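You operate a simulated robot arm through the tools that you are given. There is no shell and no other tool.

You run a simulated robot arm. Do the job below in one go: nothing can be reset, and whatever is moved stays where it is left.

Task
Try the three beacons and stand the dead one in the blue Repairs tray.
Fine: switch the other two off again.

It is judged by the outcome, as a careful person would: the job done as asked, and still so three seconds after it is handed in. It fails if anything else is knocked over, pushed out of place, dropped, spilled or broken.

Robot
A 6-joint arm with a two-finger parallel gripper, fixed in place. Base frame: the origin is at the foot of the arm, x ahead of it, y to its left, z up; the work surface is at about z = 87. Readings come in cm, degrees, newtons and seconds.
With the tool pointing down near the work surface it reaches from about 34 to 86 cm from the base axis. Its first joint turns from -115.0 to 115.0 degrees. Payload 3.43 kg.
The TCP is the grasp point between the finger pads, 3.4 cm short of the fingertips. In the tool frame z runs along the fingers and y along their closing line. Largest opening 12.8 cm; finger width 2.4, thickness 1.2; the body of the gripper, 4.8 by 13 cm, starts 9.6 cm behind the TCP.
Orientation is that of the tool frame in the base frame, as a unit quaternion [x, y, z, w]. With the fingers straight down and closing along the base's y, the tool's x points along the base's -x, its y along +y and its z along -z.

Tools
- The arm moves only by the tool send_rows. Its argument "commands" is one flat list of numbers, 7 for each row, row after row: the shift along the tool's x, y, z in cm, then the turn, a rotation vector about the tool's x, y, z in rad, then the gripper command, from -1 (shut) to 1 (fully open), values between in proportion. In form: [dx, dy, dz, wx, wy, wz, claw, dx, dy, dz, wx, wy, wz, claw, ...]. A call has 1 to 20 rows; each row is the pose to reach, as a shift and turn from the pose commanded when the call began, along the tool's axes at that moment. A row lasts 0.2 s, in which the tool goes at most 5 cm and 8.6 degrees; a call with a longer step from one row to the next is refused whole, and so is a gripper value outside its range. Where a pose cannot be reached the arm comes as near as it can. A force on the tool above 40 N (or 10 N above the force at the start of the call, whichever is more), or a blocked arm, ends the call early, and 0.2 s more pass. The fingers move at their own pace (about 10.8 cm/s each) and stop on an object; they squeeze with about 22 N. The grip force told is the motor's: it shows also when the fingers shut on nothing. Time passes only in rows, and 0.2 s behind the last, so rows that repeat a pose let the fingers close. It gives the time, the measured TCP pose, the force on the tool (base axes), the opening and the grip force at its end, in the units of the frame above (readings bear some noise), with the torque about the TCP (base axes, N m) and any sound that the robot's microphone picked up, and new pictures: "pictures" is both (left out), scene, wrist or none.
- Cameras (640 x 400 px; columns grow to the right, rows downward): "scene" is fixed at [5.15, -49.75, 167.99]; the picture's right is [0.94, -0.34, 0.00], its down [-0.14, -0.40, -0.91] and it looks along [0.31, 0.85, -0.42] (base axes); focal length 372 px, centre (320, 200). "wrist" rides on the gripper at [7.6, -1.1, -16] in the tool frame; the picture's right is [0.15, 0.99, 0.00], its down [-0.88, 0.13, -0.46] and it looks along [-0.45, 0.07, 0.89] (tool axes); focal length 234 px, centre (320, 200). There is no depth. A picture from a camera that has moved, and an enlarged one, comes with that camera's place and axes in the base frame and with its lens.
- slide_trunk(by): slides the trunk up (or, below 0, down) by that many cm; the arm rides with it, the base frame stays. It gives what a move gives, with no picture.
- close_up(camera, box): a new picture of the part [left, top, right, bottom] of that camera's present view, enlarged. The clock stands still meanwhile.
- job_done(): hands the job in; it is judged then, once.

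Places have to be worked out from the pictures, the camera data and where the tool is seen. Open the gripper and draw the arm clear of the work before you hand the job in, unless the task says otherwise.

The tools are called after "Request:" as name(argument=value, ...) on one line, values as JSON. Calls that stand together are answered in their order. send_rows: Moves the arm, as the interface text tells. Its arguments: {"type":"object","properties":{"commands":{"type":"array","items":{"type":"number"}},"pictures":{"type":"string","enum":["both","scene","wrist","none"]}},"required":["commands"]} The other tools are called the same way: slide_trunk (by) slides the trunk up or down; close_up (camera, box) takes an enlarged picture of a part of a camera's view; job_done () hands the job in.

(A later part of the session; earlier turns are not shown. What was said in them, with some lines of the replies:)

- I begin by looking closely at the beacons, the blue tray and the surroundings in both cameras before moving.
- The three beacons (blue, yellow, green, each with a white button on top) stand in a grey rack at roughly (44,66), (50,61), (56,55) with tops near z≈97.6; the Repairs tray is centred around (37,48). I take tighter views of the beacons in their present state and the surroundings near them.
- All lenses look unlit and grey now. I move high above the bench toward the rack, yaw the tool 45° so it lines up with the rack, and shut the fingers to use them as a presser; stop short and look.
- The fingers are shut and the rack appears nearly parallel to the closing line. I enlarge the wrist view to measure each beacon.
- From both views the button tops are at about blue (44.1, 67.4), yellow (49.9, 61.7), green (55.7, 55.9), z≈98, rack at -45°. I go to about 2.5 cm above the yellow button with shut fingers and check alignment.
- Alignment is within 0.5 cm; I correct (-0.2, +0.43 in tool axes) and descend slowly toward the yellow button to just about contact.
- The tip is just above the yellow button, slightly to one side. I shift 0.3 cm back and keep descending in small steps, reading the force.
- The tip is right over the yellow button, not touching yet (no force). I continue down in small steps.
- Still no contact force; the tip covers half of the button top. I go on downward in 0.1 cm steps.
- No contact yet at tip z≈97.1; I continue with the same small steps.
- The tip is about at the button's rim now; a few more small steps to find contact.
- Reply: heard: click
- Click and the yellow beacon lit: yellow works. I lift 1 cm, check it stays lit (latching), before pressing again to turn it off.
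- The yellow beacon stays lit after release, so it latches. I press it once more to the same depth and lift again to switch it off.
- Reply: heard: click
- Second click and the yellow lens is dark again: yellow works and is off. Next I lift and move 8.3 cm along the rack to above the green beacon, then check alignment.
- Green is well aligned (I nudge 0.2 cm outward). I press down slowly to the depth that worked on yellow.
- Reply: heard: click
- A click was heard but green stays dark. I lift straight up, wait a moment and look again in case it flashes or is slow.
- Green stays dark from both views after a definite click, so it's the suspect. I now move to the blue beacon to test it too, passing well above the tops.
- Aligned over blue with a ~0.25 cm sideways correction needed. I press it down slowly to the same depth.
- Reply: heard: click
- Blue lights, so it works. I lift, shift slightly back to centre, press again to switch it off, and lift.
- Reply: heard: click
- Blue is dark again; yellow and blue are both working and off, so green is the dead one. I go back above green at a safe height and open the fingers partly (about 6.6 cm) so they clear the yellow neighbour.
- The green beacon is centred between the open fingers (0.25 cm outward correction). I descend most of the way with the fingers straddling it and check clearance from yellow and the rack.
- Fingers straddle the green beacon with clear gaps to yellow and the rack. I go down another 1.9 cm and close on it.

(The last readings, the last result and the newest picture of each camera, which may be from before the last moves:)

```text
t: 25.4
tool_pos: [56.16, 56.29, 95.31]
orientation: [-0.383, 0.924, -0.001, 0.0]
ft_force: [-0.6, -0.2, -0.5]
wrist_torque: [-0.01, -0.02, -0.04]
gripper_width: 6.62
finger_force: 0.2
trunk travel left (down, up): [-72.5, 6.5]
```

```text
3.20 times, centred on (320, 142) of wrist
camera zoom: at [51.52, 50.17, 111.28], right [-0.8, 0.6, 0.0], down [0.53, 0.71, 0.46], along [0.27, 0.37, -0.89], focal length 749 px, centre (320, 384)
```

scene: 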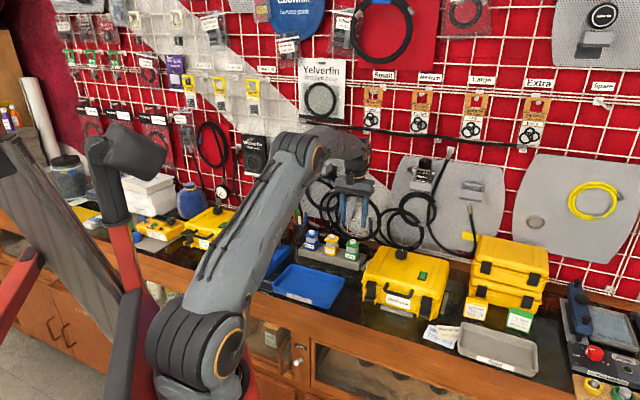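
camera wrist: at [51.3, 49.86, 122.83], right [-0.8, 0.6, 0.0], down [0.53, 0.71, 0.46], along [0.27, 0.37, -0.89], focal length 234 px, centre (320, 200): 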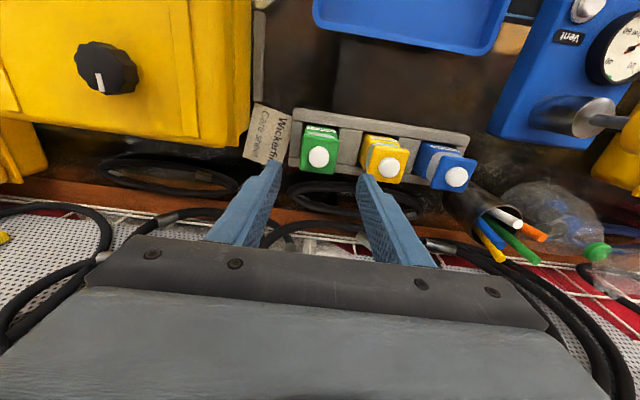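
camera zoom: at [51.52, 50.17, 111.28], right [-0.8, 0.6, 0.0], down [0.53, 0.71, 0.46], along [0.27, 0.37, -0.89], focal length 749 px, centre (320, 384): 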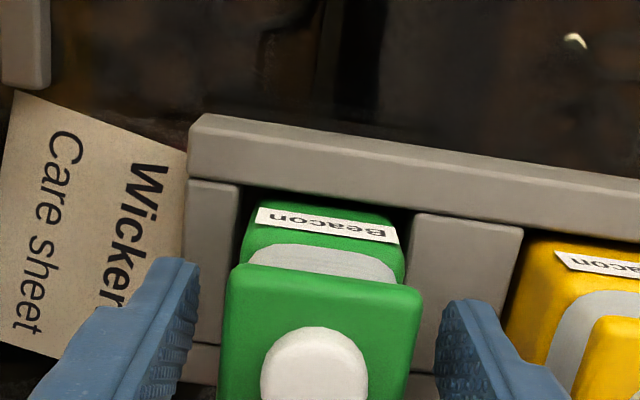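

The tips are level with the beacon body and clear of the separators. I close the gripper.

Request:
send_rows(commands=[0, 0, 0, 0, 0, 0, -0.2, 0, 0, 0, 0, 0, 0, -1, 0, 0, 0, 0, 0, 0, -1, 0, 0, 0, 0, 0, 0, -1], pictures="none")

Request:
close_up(camera="scene", box=[300, 200, 380, 270])

Request:
close_up(camera="wrist", box=[220, 80, 420, 205])

```text
t: 26.4
tool_pos: [56.04, 56.5, 95.43]
orientation: [-0.383, 0.924, 0.0, -0.001]
ft_force: [0.1, 0.5, 0.4]
wrist_torque: [0.01, 0.01, 0.0]
gripper_width: 4.36
finger_force: 22.3
trunk travel left (down, up): [-72.5, 6.5]
```

```text
5.71 times, centred on (340, 235) of scene
camera zoom: at [5.15, -49.75, 167.99], right [0.94, -0.34, 0.0], down [-0.14, -0.4, -0.91], along [0.31, 0.85, -0.42], focal length 2126 px, centre (206, 0)
```

zoom: 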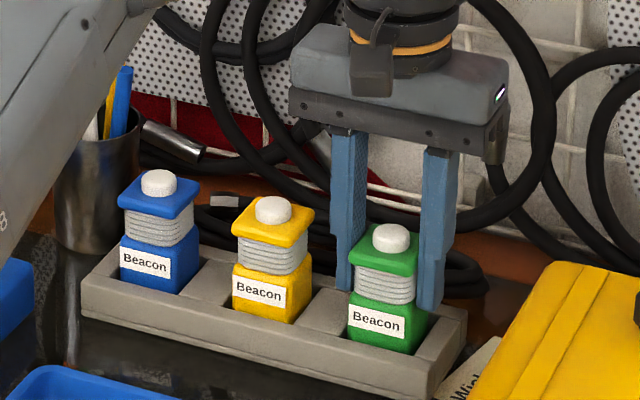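

```text
3.20 times, centred on (320, 142) of wrist
camera zoom: at [51.53, 50.16, 111.29], right [-0.8, 0.6, 0.0], down [0.53, 0.71, 0.46], along [0.27, 0.37, -0.89], focal length 749 px, centre (320, 384)
```

zoom: 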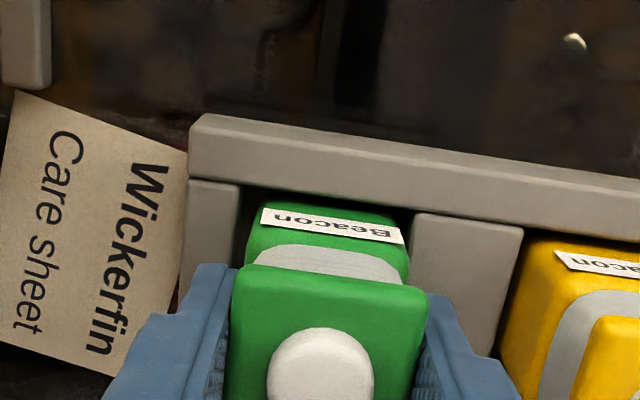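

Grip is firm at 4.36 cm on the cap. I lift slowly straight up out of the slot and check.

Request:
send_rows(commands=[0, 0, -0.4, 0, 0, 0, -1, 0, 0, -0.8, 0, 0, 0, -1, 0, 0, -1.4, 0, 0, 0, -1, 0, 0, -2.2, 0, 0, 0, -1, 0, 0, -3.2, 0, 0, 0, -1, 0, 0, -4.4, 0, 0, 0, -1, 0, 0, -5.8, 0, 0, 0, -1, 0, 0, -7.2, 0, 0, 0, -1, 0, 0, -8.6, 0, 0, 0, -1, 0, 0, -10, 0, 0, 0, -1, 0, 0, -10, 0, 0, 0, -1])

Request:
close_up(camera="scene", box=[290, 180, 390, 270])

```text
t: 28.8
tool_pos: [55.99, 56.35, 105.37]
orientation: [-0.382, 0.924, 0.0, 0.0]
ft_force: [0.7, 0.0, -0.5]
wrist_torque: [-0.01, 0.03, 0.01]
gripper_width: 4.38
finger_force: 21.5
trunk travel left (down, up): [-72.5, 6.5]
camera wrist: at [51.42, 50.1, 121.34], right [-0.8, 0.6, 0.0], down [0.53, 0.71, 0.46], along [0.27, 0.37, -0.89], focal length 234 px, centre (320, 200)
```

scene: 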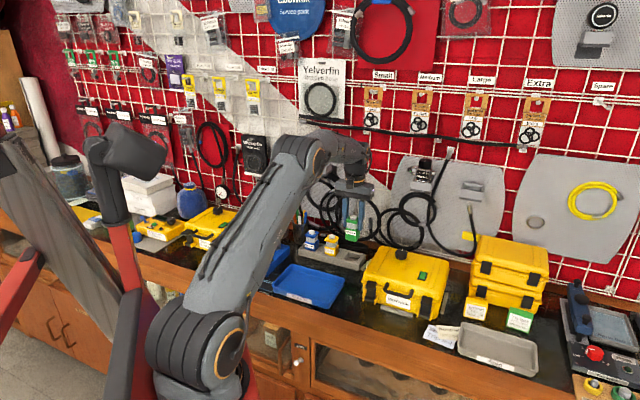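
wrist: 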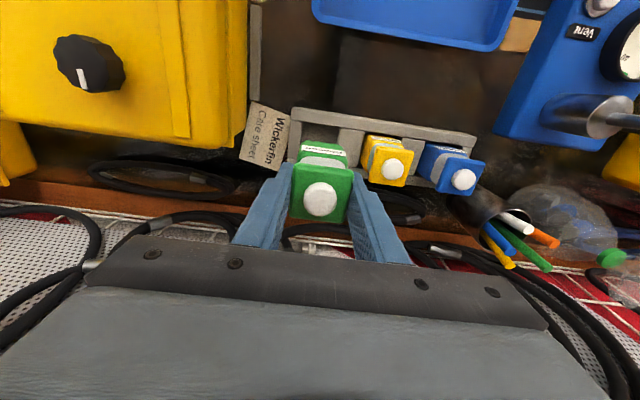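

```text
4.44 times, centred on (340, 225) of scene
camera zoom: at [5.15, -49.75, 167.99], right [0.94, -0.34, 0.0], down [-0.14, -0.4, -0.91], along [0.31, 0.85, -0.42], focal length 1654 px, centre (231, 89)
```

zoom: 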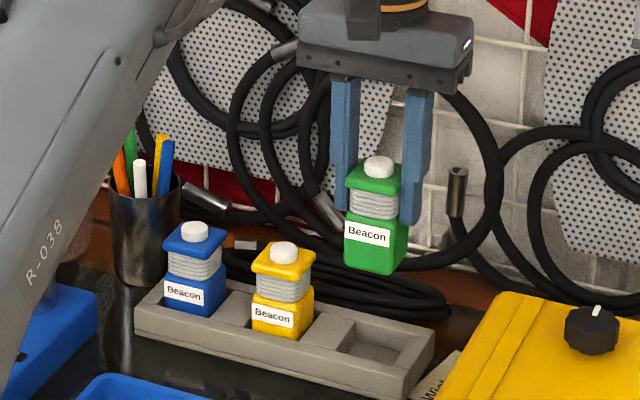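

The green beacon is out, held upright; blue and yellow are undisturbed. I carry it smoothly inward above the Repairs tray (staying high), then look.

Request:
send_rows(commands=[1.5, 0, -1, 0, 0, 0, -1, 4, 0.5, -2, 0, 0, 0, -1, 6.8, 1.6, -2, 0, 0, 0, -1, 9.6, 2.8, -2, 0, 0, 0, -1, 12.4, 4.0, -2, 0, 0, 0, -1, 15.2, 5.2, -2, 0, 0, 0, -1, 17.6, 6.3, -2, 0, 0, 0, -1, 19.1, 6.75, -2, 0, 0, 0, -1, 19.1, 6.75, -2, 0, 0, 0, -1, 19.1, 6.75, -2, 0, 0, 0, -1])

Request:
close_up(camera="scene", box=[240, 180, 400, 310])

```text
t: 31.0
tool_pos: [38.0, 47.53, 107.25]
orientation: [-0.383, 0.924, 0.0, 0.0]
ft_force: [0.6, 0.1, -1.7]
wrist_torque: [0.0, -0.01, 0.0]
gripper_width: 4.36
finger_force: 22.2
trunk travel left (down, up): [-72.5, 6.5]
camera wrist: at [33.43, 41.19, 123.19], right [-0.8, 0.6, 0.0], down [0.53, 0.71, 0.46], along [0.27, 0.37, -0.89], focal length 234 px, centre (320, 200)
```

scene: 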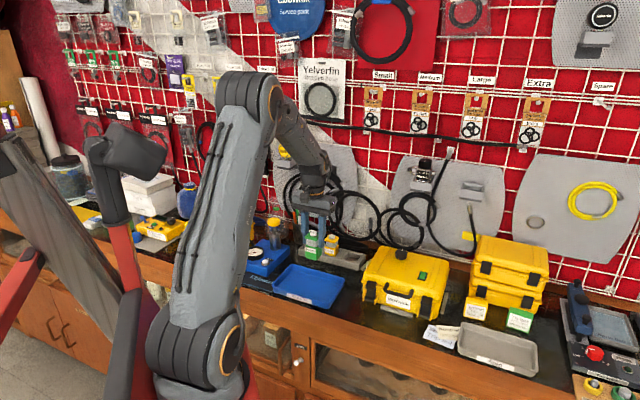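
wrist: 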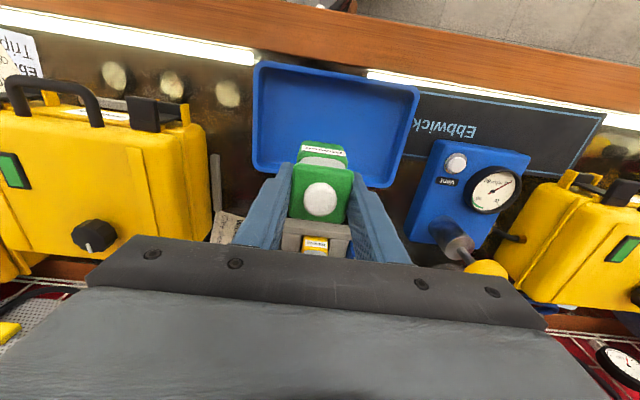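

```text
3.08 times, centred on (320, 245) of scene
camera zoom: at [5.15, -49.75, 167.99], right [0.94, -0.34, 0.0], down [-0.14, -0.4, -0.91], along [0.31, 0.85, -0.42], focal length 1145 px, centre (320, 62)
```

zoom: 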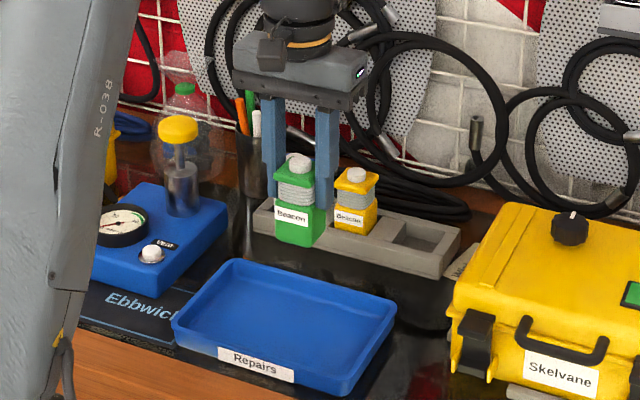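

The beacon hangs over the tray's middle by both cameras (tray centre ≈ (36.6, 48), inner area ample). I lower it in stages to about 2 cm above the expected floor height.

Request:
send_rows(commands=[0.4, 0.3, 2, 0, 0, 0, -1, 0.4, 0.3, 4, 0, 0, 0, -1, 0.4, 0.3, 6, 0, 0, 0, -1, 0.4, 0.3, 8, 0, 0, 0, -1, 0.4, 0.3, 9.5, 0, 0, 0, -1, 0.4, 0.3, 10, 0, 0, 0, -1, 0.4, 0.3, 10, 0, 0, 0, -1])

Request:
close_up(camera="scene", box=[250, 220, 370, 320])

Request:
close_up(camera="wrist", box=[220, 50, 440, 250])

```text
t: 32.6
tool_pos: [37.33, 47.49, 97.39]
orientation: [-0.382, 0.924, 0.0, 0.0]
ft_force: [-0.8, -0.6, 0.6]
wrist_torque: [0.01, 0.02, -0.01]
gripper_width: 4.38
finger_force: 21.9
trunk travel left (down, up): [-72.5, 6.5]
camera wrist: at [32.75, 41.17, 113.38], right [-0.8, 0.6, 0.0], down [0.53, 0.71, 0.46], along [0.27, 0.37, -0.89], focal length 234 px, centre (320, 200)
```

scene: 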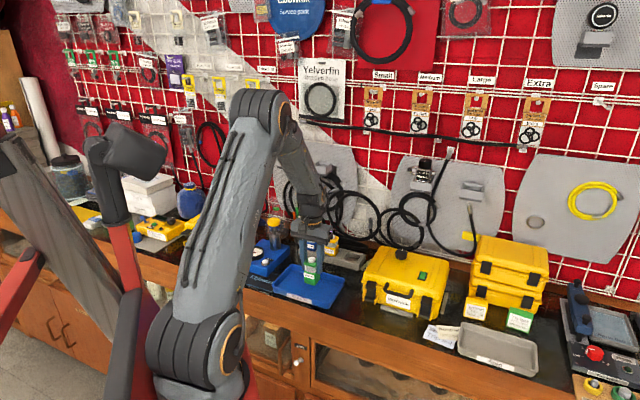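
wrist: 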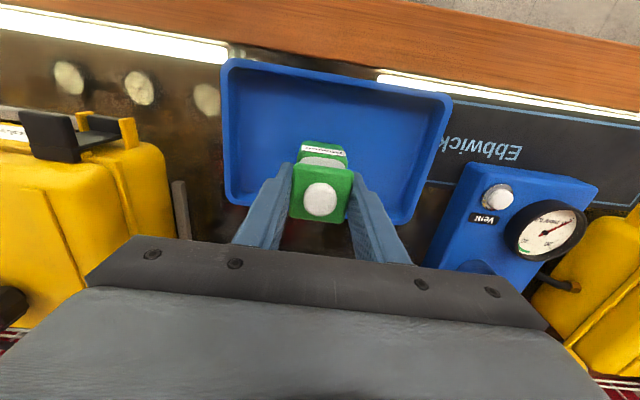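

```text
4.00 times, centred on (310, 270) of scene
camera zoom: at [5.15, -49.75, 167.99], right [0.94, -0.34, 0.0], down [-0.14, -0.4, -0.91], along [0.31, 0.85, -0.42], focal length 1488 px, centre (360, -80)
```

zoom: 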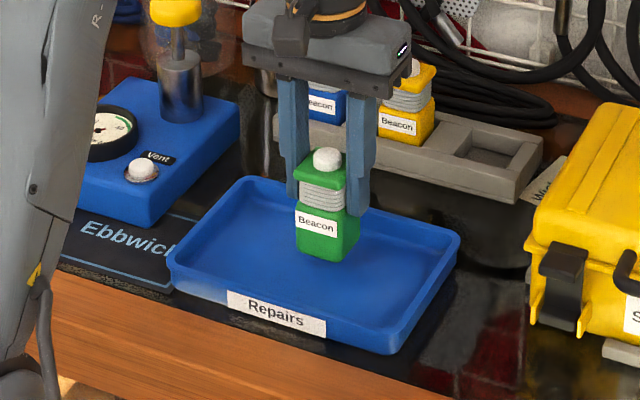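

```text
2.00 times, centred on (330, 150) of wrist
camera zoom: at [32.75, 41.17, 113.38], right [-0.8, 0.6, 0.0], down [0.53, 0.71, 0.46], along [0.27, 0.37, -0.89], focal length 468 px, centre (300, 300)
```

zoom: 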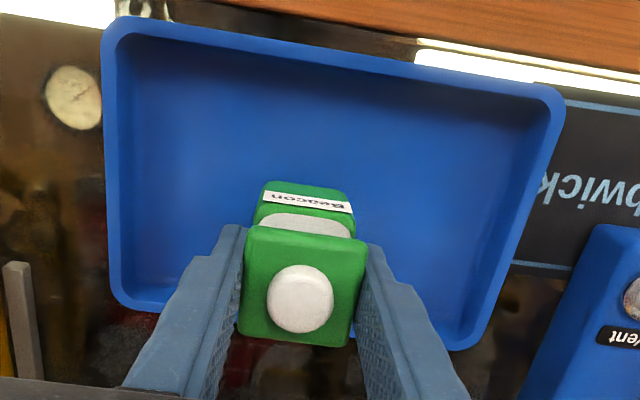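

The beacon is upright over the tray floor, well inside the rims. I lower slowly, checking for contact force.

Request:
send_rows(commands=[0, 0, 0.6, 0, 0, 0, -1, 0, 0, 1.1, 0, 0, 0, -1, 0, 0, 1.4, 0, 0, 0, -1, 0, 0, 1.6, 0, 0, 0, -1, 0, 0, 1.7, 0, 0, 0, -1, 0, 0, 1.8, 0, 0, 0, -1], pictures="none")

Request:
close_up(camera="scene", box=[270, 230, 350, 300])

```text
t: 34.0
tool_pos: [37.45, 47.56, 95.62]
orientation: [-0.382, 0.924, 0.0, 0.001]
ft_force: [-0.3, 0.2, -2.2]
wrist_torque: [0.01, 0.04, -0.02]
gripper_width: 4.36
finger_force: 22.4
trunk travel left (down, up): [-72.5, 6.5]
```

```text
5.71 times, centred on (310, 265) of scene
camera zoom: at [5.15, -49.75, 167.99], right [0.94, -0.34, 0.0], down [-0.14, -0.4, -0.91], along [0.31, 0.85, -0.42], focal length 2126 px, centre (377, -171)
```

zoom: 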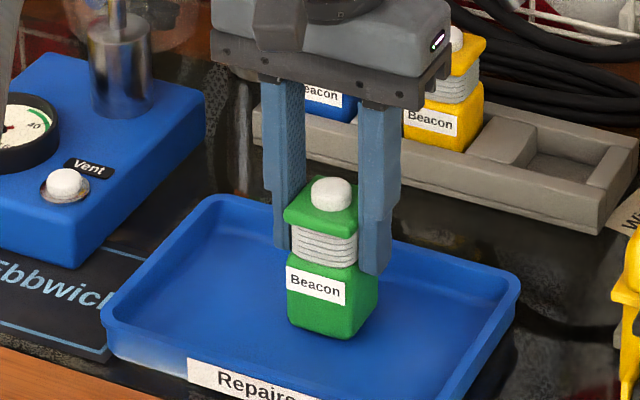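

No contact yet; the base is just above the tray floor. I continue in 0.1 cm steps.

Request:
send_rows(commands=[0, 0, 0.1, 0, 0, 0, -1, 0, 0, 0.2, 0, 0, 0, -1, 0, 0, 0.3, 0, 0, 0, -1], pictures="none")

```text
t: 34.8
tool_pos: [37.27, 47.54, 95.27]
orientation: [-0.383, 0.924, 0.0, 0.0]
ft_force: [0.3, -0.6, -1.6]
wrist_torque: [0.03, -0.02, 0.01]
gripper_width: 4.37
finger_force: 22.1
trunk travel left (down, up): [-72.5, 6.5]
```

Force still about -1.6 N (just the beacon's weight), so not on the floor yet; continuing down.

Request:
send_rows(commands=[0, 0, 0.1, 0, 0, 0, -1, 0, 0, 0.2, 0, 0, 0, -1], pictures="none")

Request:
close_up(camera="scene", box=[270, 230, 350, 300])

```text
t: 35.4
tool_pos: [37.45, 47.57, 95.23]
orientation: [-0.383, 0.924, 0.0, 0.0]
ft_force: [0.3, -1.8, 11.7]
wrist_torque: [-0.29, 0.16, 0.0]
gripper_width: 4.39
finger_force: 21.5
trunk travel left (down, up): [-72.5, 6.5]
```

```text
5.71 times, centred on (310, 265) of scene
camera zoom: at [5.15, -49.75, 167.99], right [0.94, -0.34, 0.0], down [-0.14, -0.4, -0.91], along [0.31, 0.85, -0.42], focal length 2126 px, centre (377, -171)
```

zoom: 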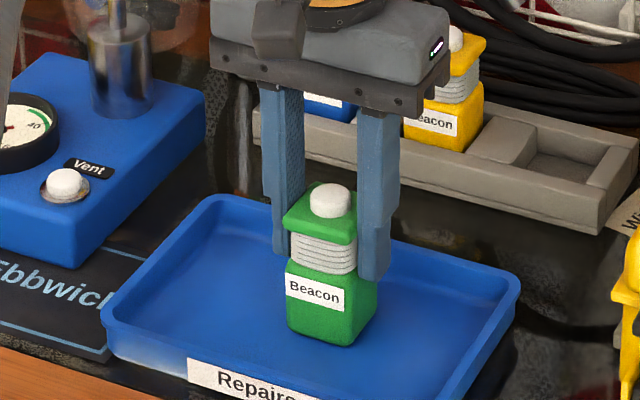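

Contact with the tray floor (11.7 N). I ease up 0.12 cm to take off the load, then open the fingers gently.

Request:
send_rows(commands=[0, 0, -0.08, 0, 0, 0, -1, 0, 0, -0.12, 0, 0, 0, -1, 0, 0, -0.12, 0, 0, 0, -1], pictures="none")

```text
t: 36.2
tool_pos: [37.26, 47.55, 95.21]
orientation: [-0.382, 0.924, 0.001, 0.0]
ft_force: [2.2, 2.8, 6.7]
wrist_torque: [0.16, -0.14, -0.01]
gripper_width: 4.35
finger_force: 21.8
trunk travel left (down, up): [-72.5, 6.5]
```

Still 6.7 N of load; I ease another 0.06 cm and then open slowly.

Request:
send_rows(commands=[0, 0, -0.06, 0, 0, 0, -1, 0, 0, -0.06, 0, 0, 0, -0.25, 0, 0, -0.06, 0, 0, 0, -0.1, 0, 0, -0.06, 0, 0, 0, 0.03, 0, 0, -0.06, 0, 0, 0, 0.03, 0, 0, -0.06, 0, 0, 0, 0.03], pictures="none")

Request:
close_up(camera="scene", box=[270, 230, 350, 300])

Request:
close_up(camera="wrist", box=[220, 50, 440, 250])

```text
t: 37.6
tool_pos: [37.23, 47.55, 95.21]
orientation: [-0.382, 0.924, -0.001, 0.0]
ft_force: [-0.7, -0.4, -0.2]
wrist_torque: [0.01, -0.02, -0.01]
gripper_width: 6.57
finger_force: 0.0
trunk travel left (down, up): [-72.5, 6.5]
```

```text
5.71 times, centred on (310, 265) of scene
camera zoom: at [5.15, -49.75, 167.99], right [0.94, -0.34, 0.0], down [-0.14, -0.4, -0.91], along [0.31, 0.85, -0.42], focal length 2126 px, centre (377, -171)
```

zoom: 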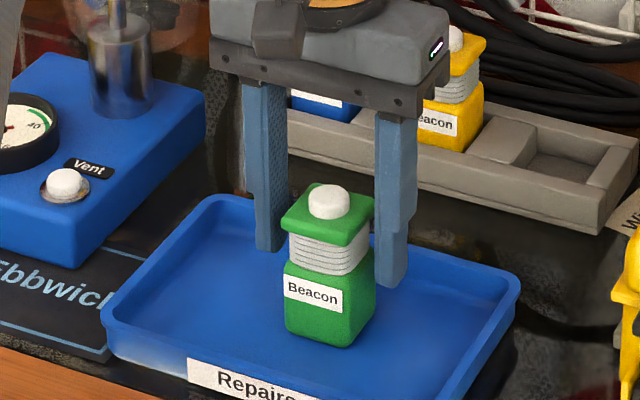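

```text
2.00 times, centred on (330, 150) of wrist
camera zoom: at [32.74, 41.26, 111.2], right [-0.8, 0.6, 0.0], down [0.53, 0.71, 0.46], along [0.27, 0.37, -0.89], focal length 468 px, centre (300, 300)
```

zoom: 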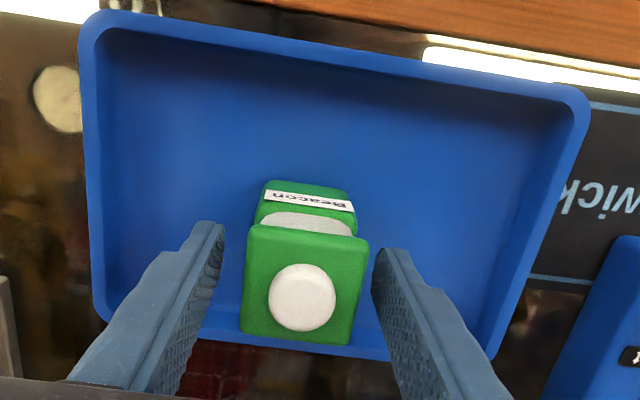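

The beacon is released and standing upright in the Repairs tray. I rise straight up with the fingers clear on both sides.

Request:
send_rows(commands=[0, 0, -1, 0, 0, 0, 0.03, 0, 0, -3, 0, 0, 0, 0.03, 0, 0, -6, 0, 0, 0, 0.03, 0, 0, -10, 0, 0, 0, 0.03, 0, 0, -14, 0, 0, 0, 0.03, 0, 0, -18, 0, 0, 0, 0.03, 0, 0, -20, 0, 0, 0, 0.03])

Request:
close_up(camera="scene", box=[250, 210, 390, 310])

```text
t: 39.2
tool_pos: [37.53, 47.51, 115.18]
orientation: [-0.382, 0.924, 0.0, 0.001]
ft_force: [-0.5, 0.2, 0.4]
wrist_torque: [0.04, -0.03, 0.03]
gripper_width: 6.57
finger_force: 0.1
trunk travel left (down, up): [-72.5, 6.5]
camera wrist: at [32.86, 41.29, 131.09], right [-0.8, 0.6, 0.0], down [0.53, 0.71, 0.46], along [0.27, 0.37, -0.89], focal length 234 px, centre (320, 200)
```

scene: 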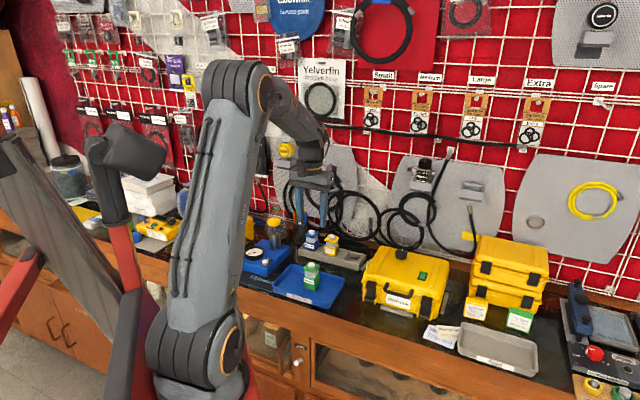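
wrist: 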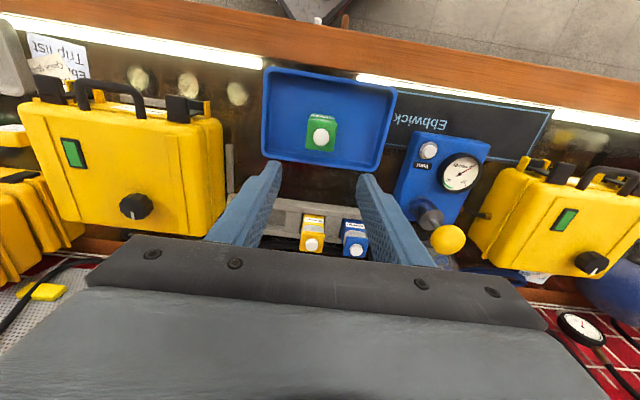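

```text
4.00 times, centred on (320, 260) of scene
camera zoom: at [5.15, -49.75, 167.99], right [0.94, -0.34, 0.0], down [-0.14, -0.4, -0.91], along [0.31, 0.85, -0.42], focal length 1488 px, centre (320, -40)
```

zoom: 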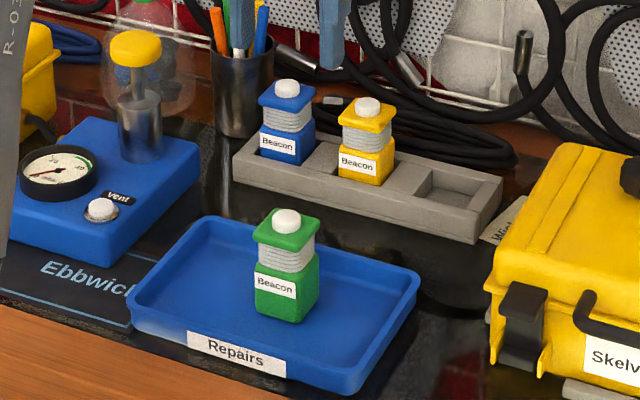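

Green stands in the Repairs tray; blue and yellow are dark in the rack, everything else in place. I draw the arm up and back toward its starting pose and open the gripper fully.

Request:
send_rows(commands=[0, 0, -4, 0, 0, 0, 0.03, 0.5, -0.7, -8, 0, 0, 0, 0.03, 2.5, -3.5, -10.5, 0, 0, 0, 0.03, 4.7, -6.8, -12, 0, 0, 0, 0.03, 6.9, -10, -13, 0, 0, 0, 0.03, 9.2, -13.3, -13.6, 0, 0, 0, 0.3, 11.4, -16.5, -13.6, 0, 0, 0, 0.6, 13.65, -19.7, -13.6, 0, 0, 0, 1, 13.65, -19.7, -13.6, 0, 0, 0, 1])

Request:
close_up(camera="scene", box=[220, 200, 400, 312])

```text
t: 41.2
tool_pos: [41.64, 23.78, 128.93]
orientation: [-0.383, 0.924, -0.001, 0.0]
ft_force: [-0.3, -0.2, 0.1]
wrist_torque: [0.03, -0.01, 0.0]
gripper_width: 12.8
finger_force: 0.1
trunk travel left (down, up): [-72.5, 6.5]
camera wrist: at [37.05, 17.56, 144.95], right [-0.8, 0.6, 0.0], down [0.53, 0.71, 0.46], along [0.27, 0.37, -0.89], focal length 234 px, centre (320, 200)
```

scene: 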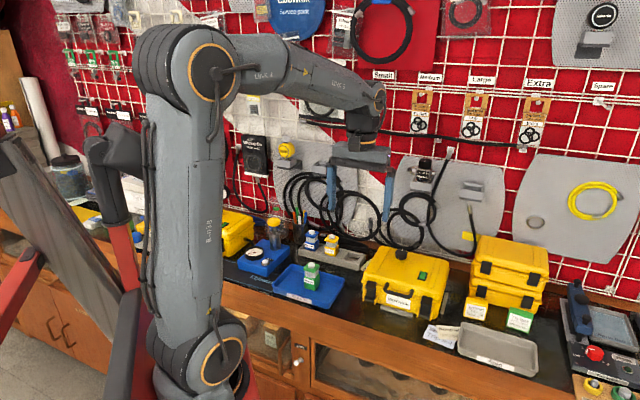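
wrist: 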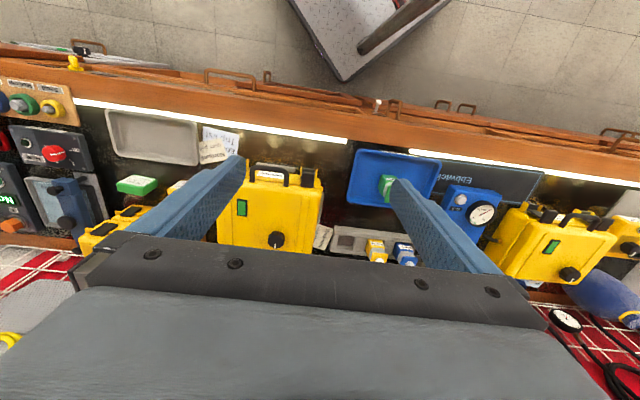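

```text
3.56 times, centred on (310, 256) of scene
camera zoom: at [5.15, -49.75, 167.99], right [0.94, -0.34, 0.0], down [-0.14, -0.4, -0.91], along [0.31, 0.85, -0.42], focal length 1323 px, centre (356, 1)
```

zoom: 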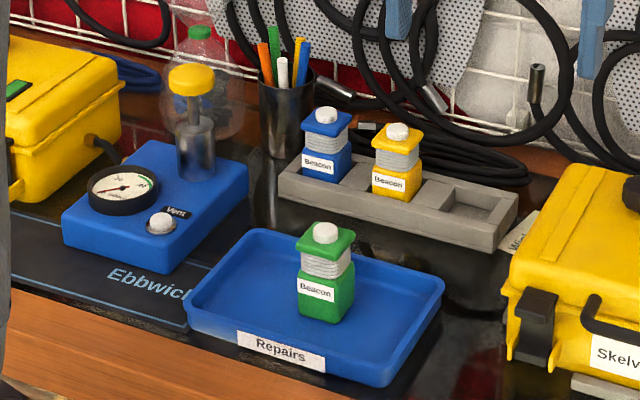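

The arm is clear with the gripper open. The dead green beacon stands in the Repairs tray, and blue and yellow are off in their slots with nothing else moved, so I hand the job in.

Request:
job_done()

```text
The job is handed in.
```

The green beacon is the dead one, and it now stands upright in the blue Repairs tray. I've handed the job in.

- **Yellow and blue:** each lit when I pressed its button. I pressed each a second time and saw it go dark, and both are back off in their slots in the rack.
- **Green:** its button clicked when pressed, but it stayed dark from both cameras. I pressed it only once before moving it.

The last pictures show nothing else moved or knocked over. The gripper is open and the arm is back near its starting position, clear of the work.
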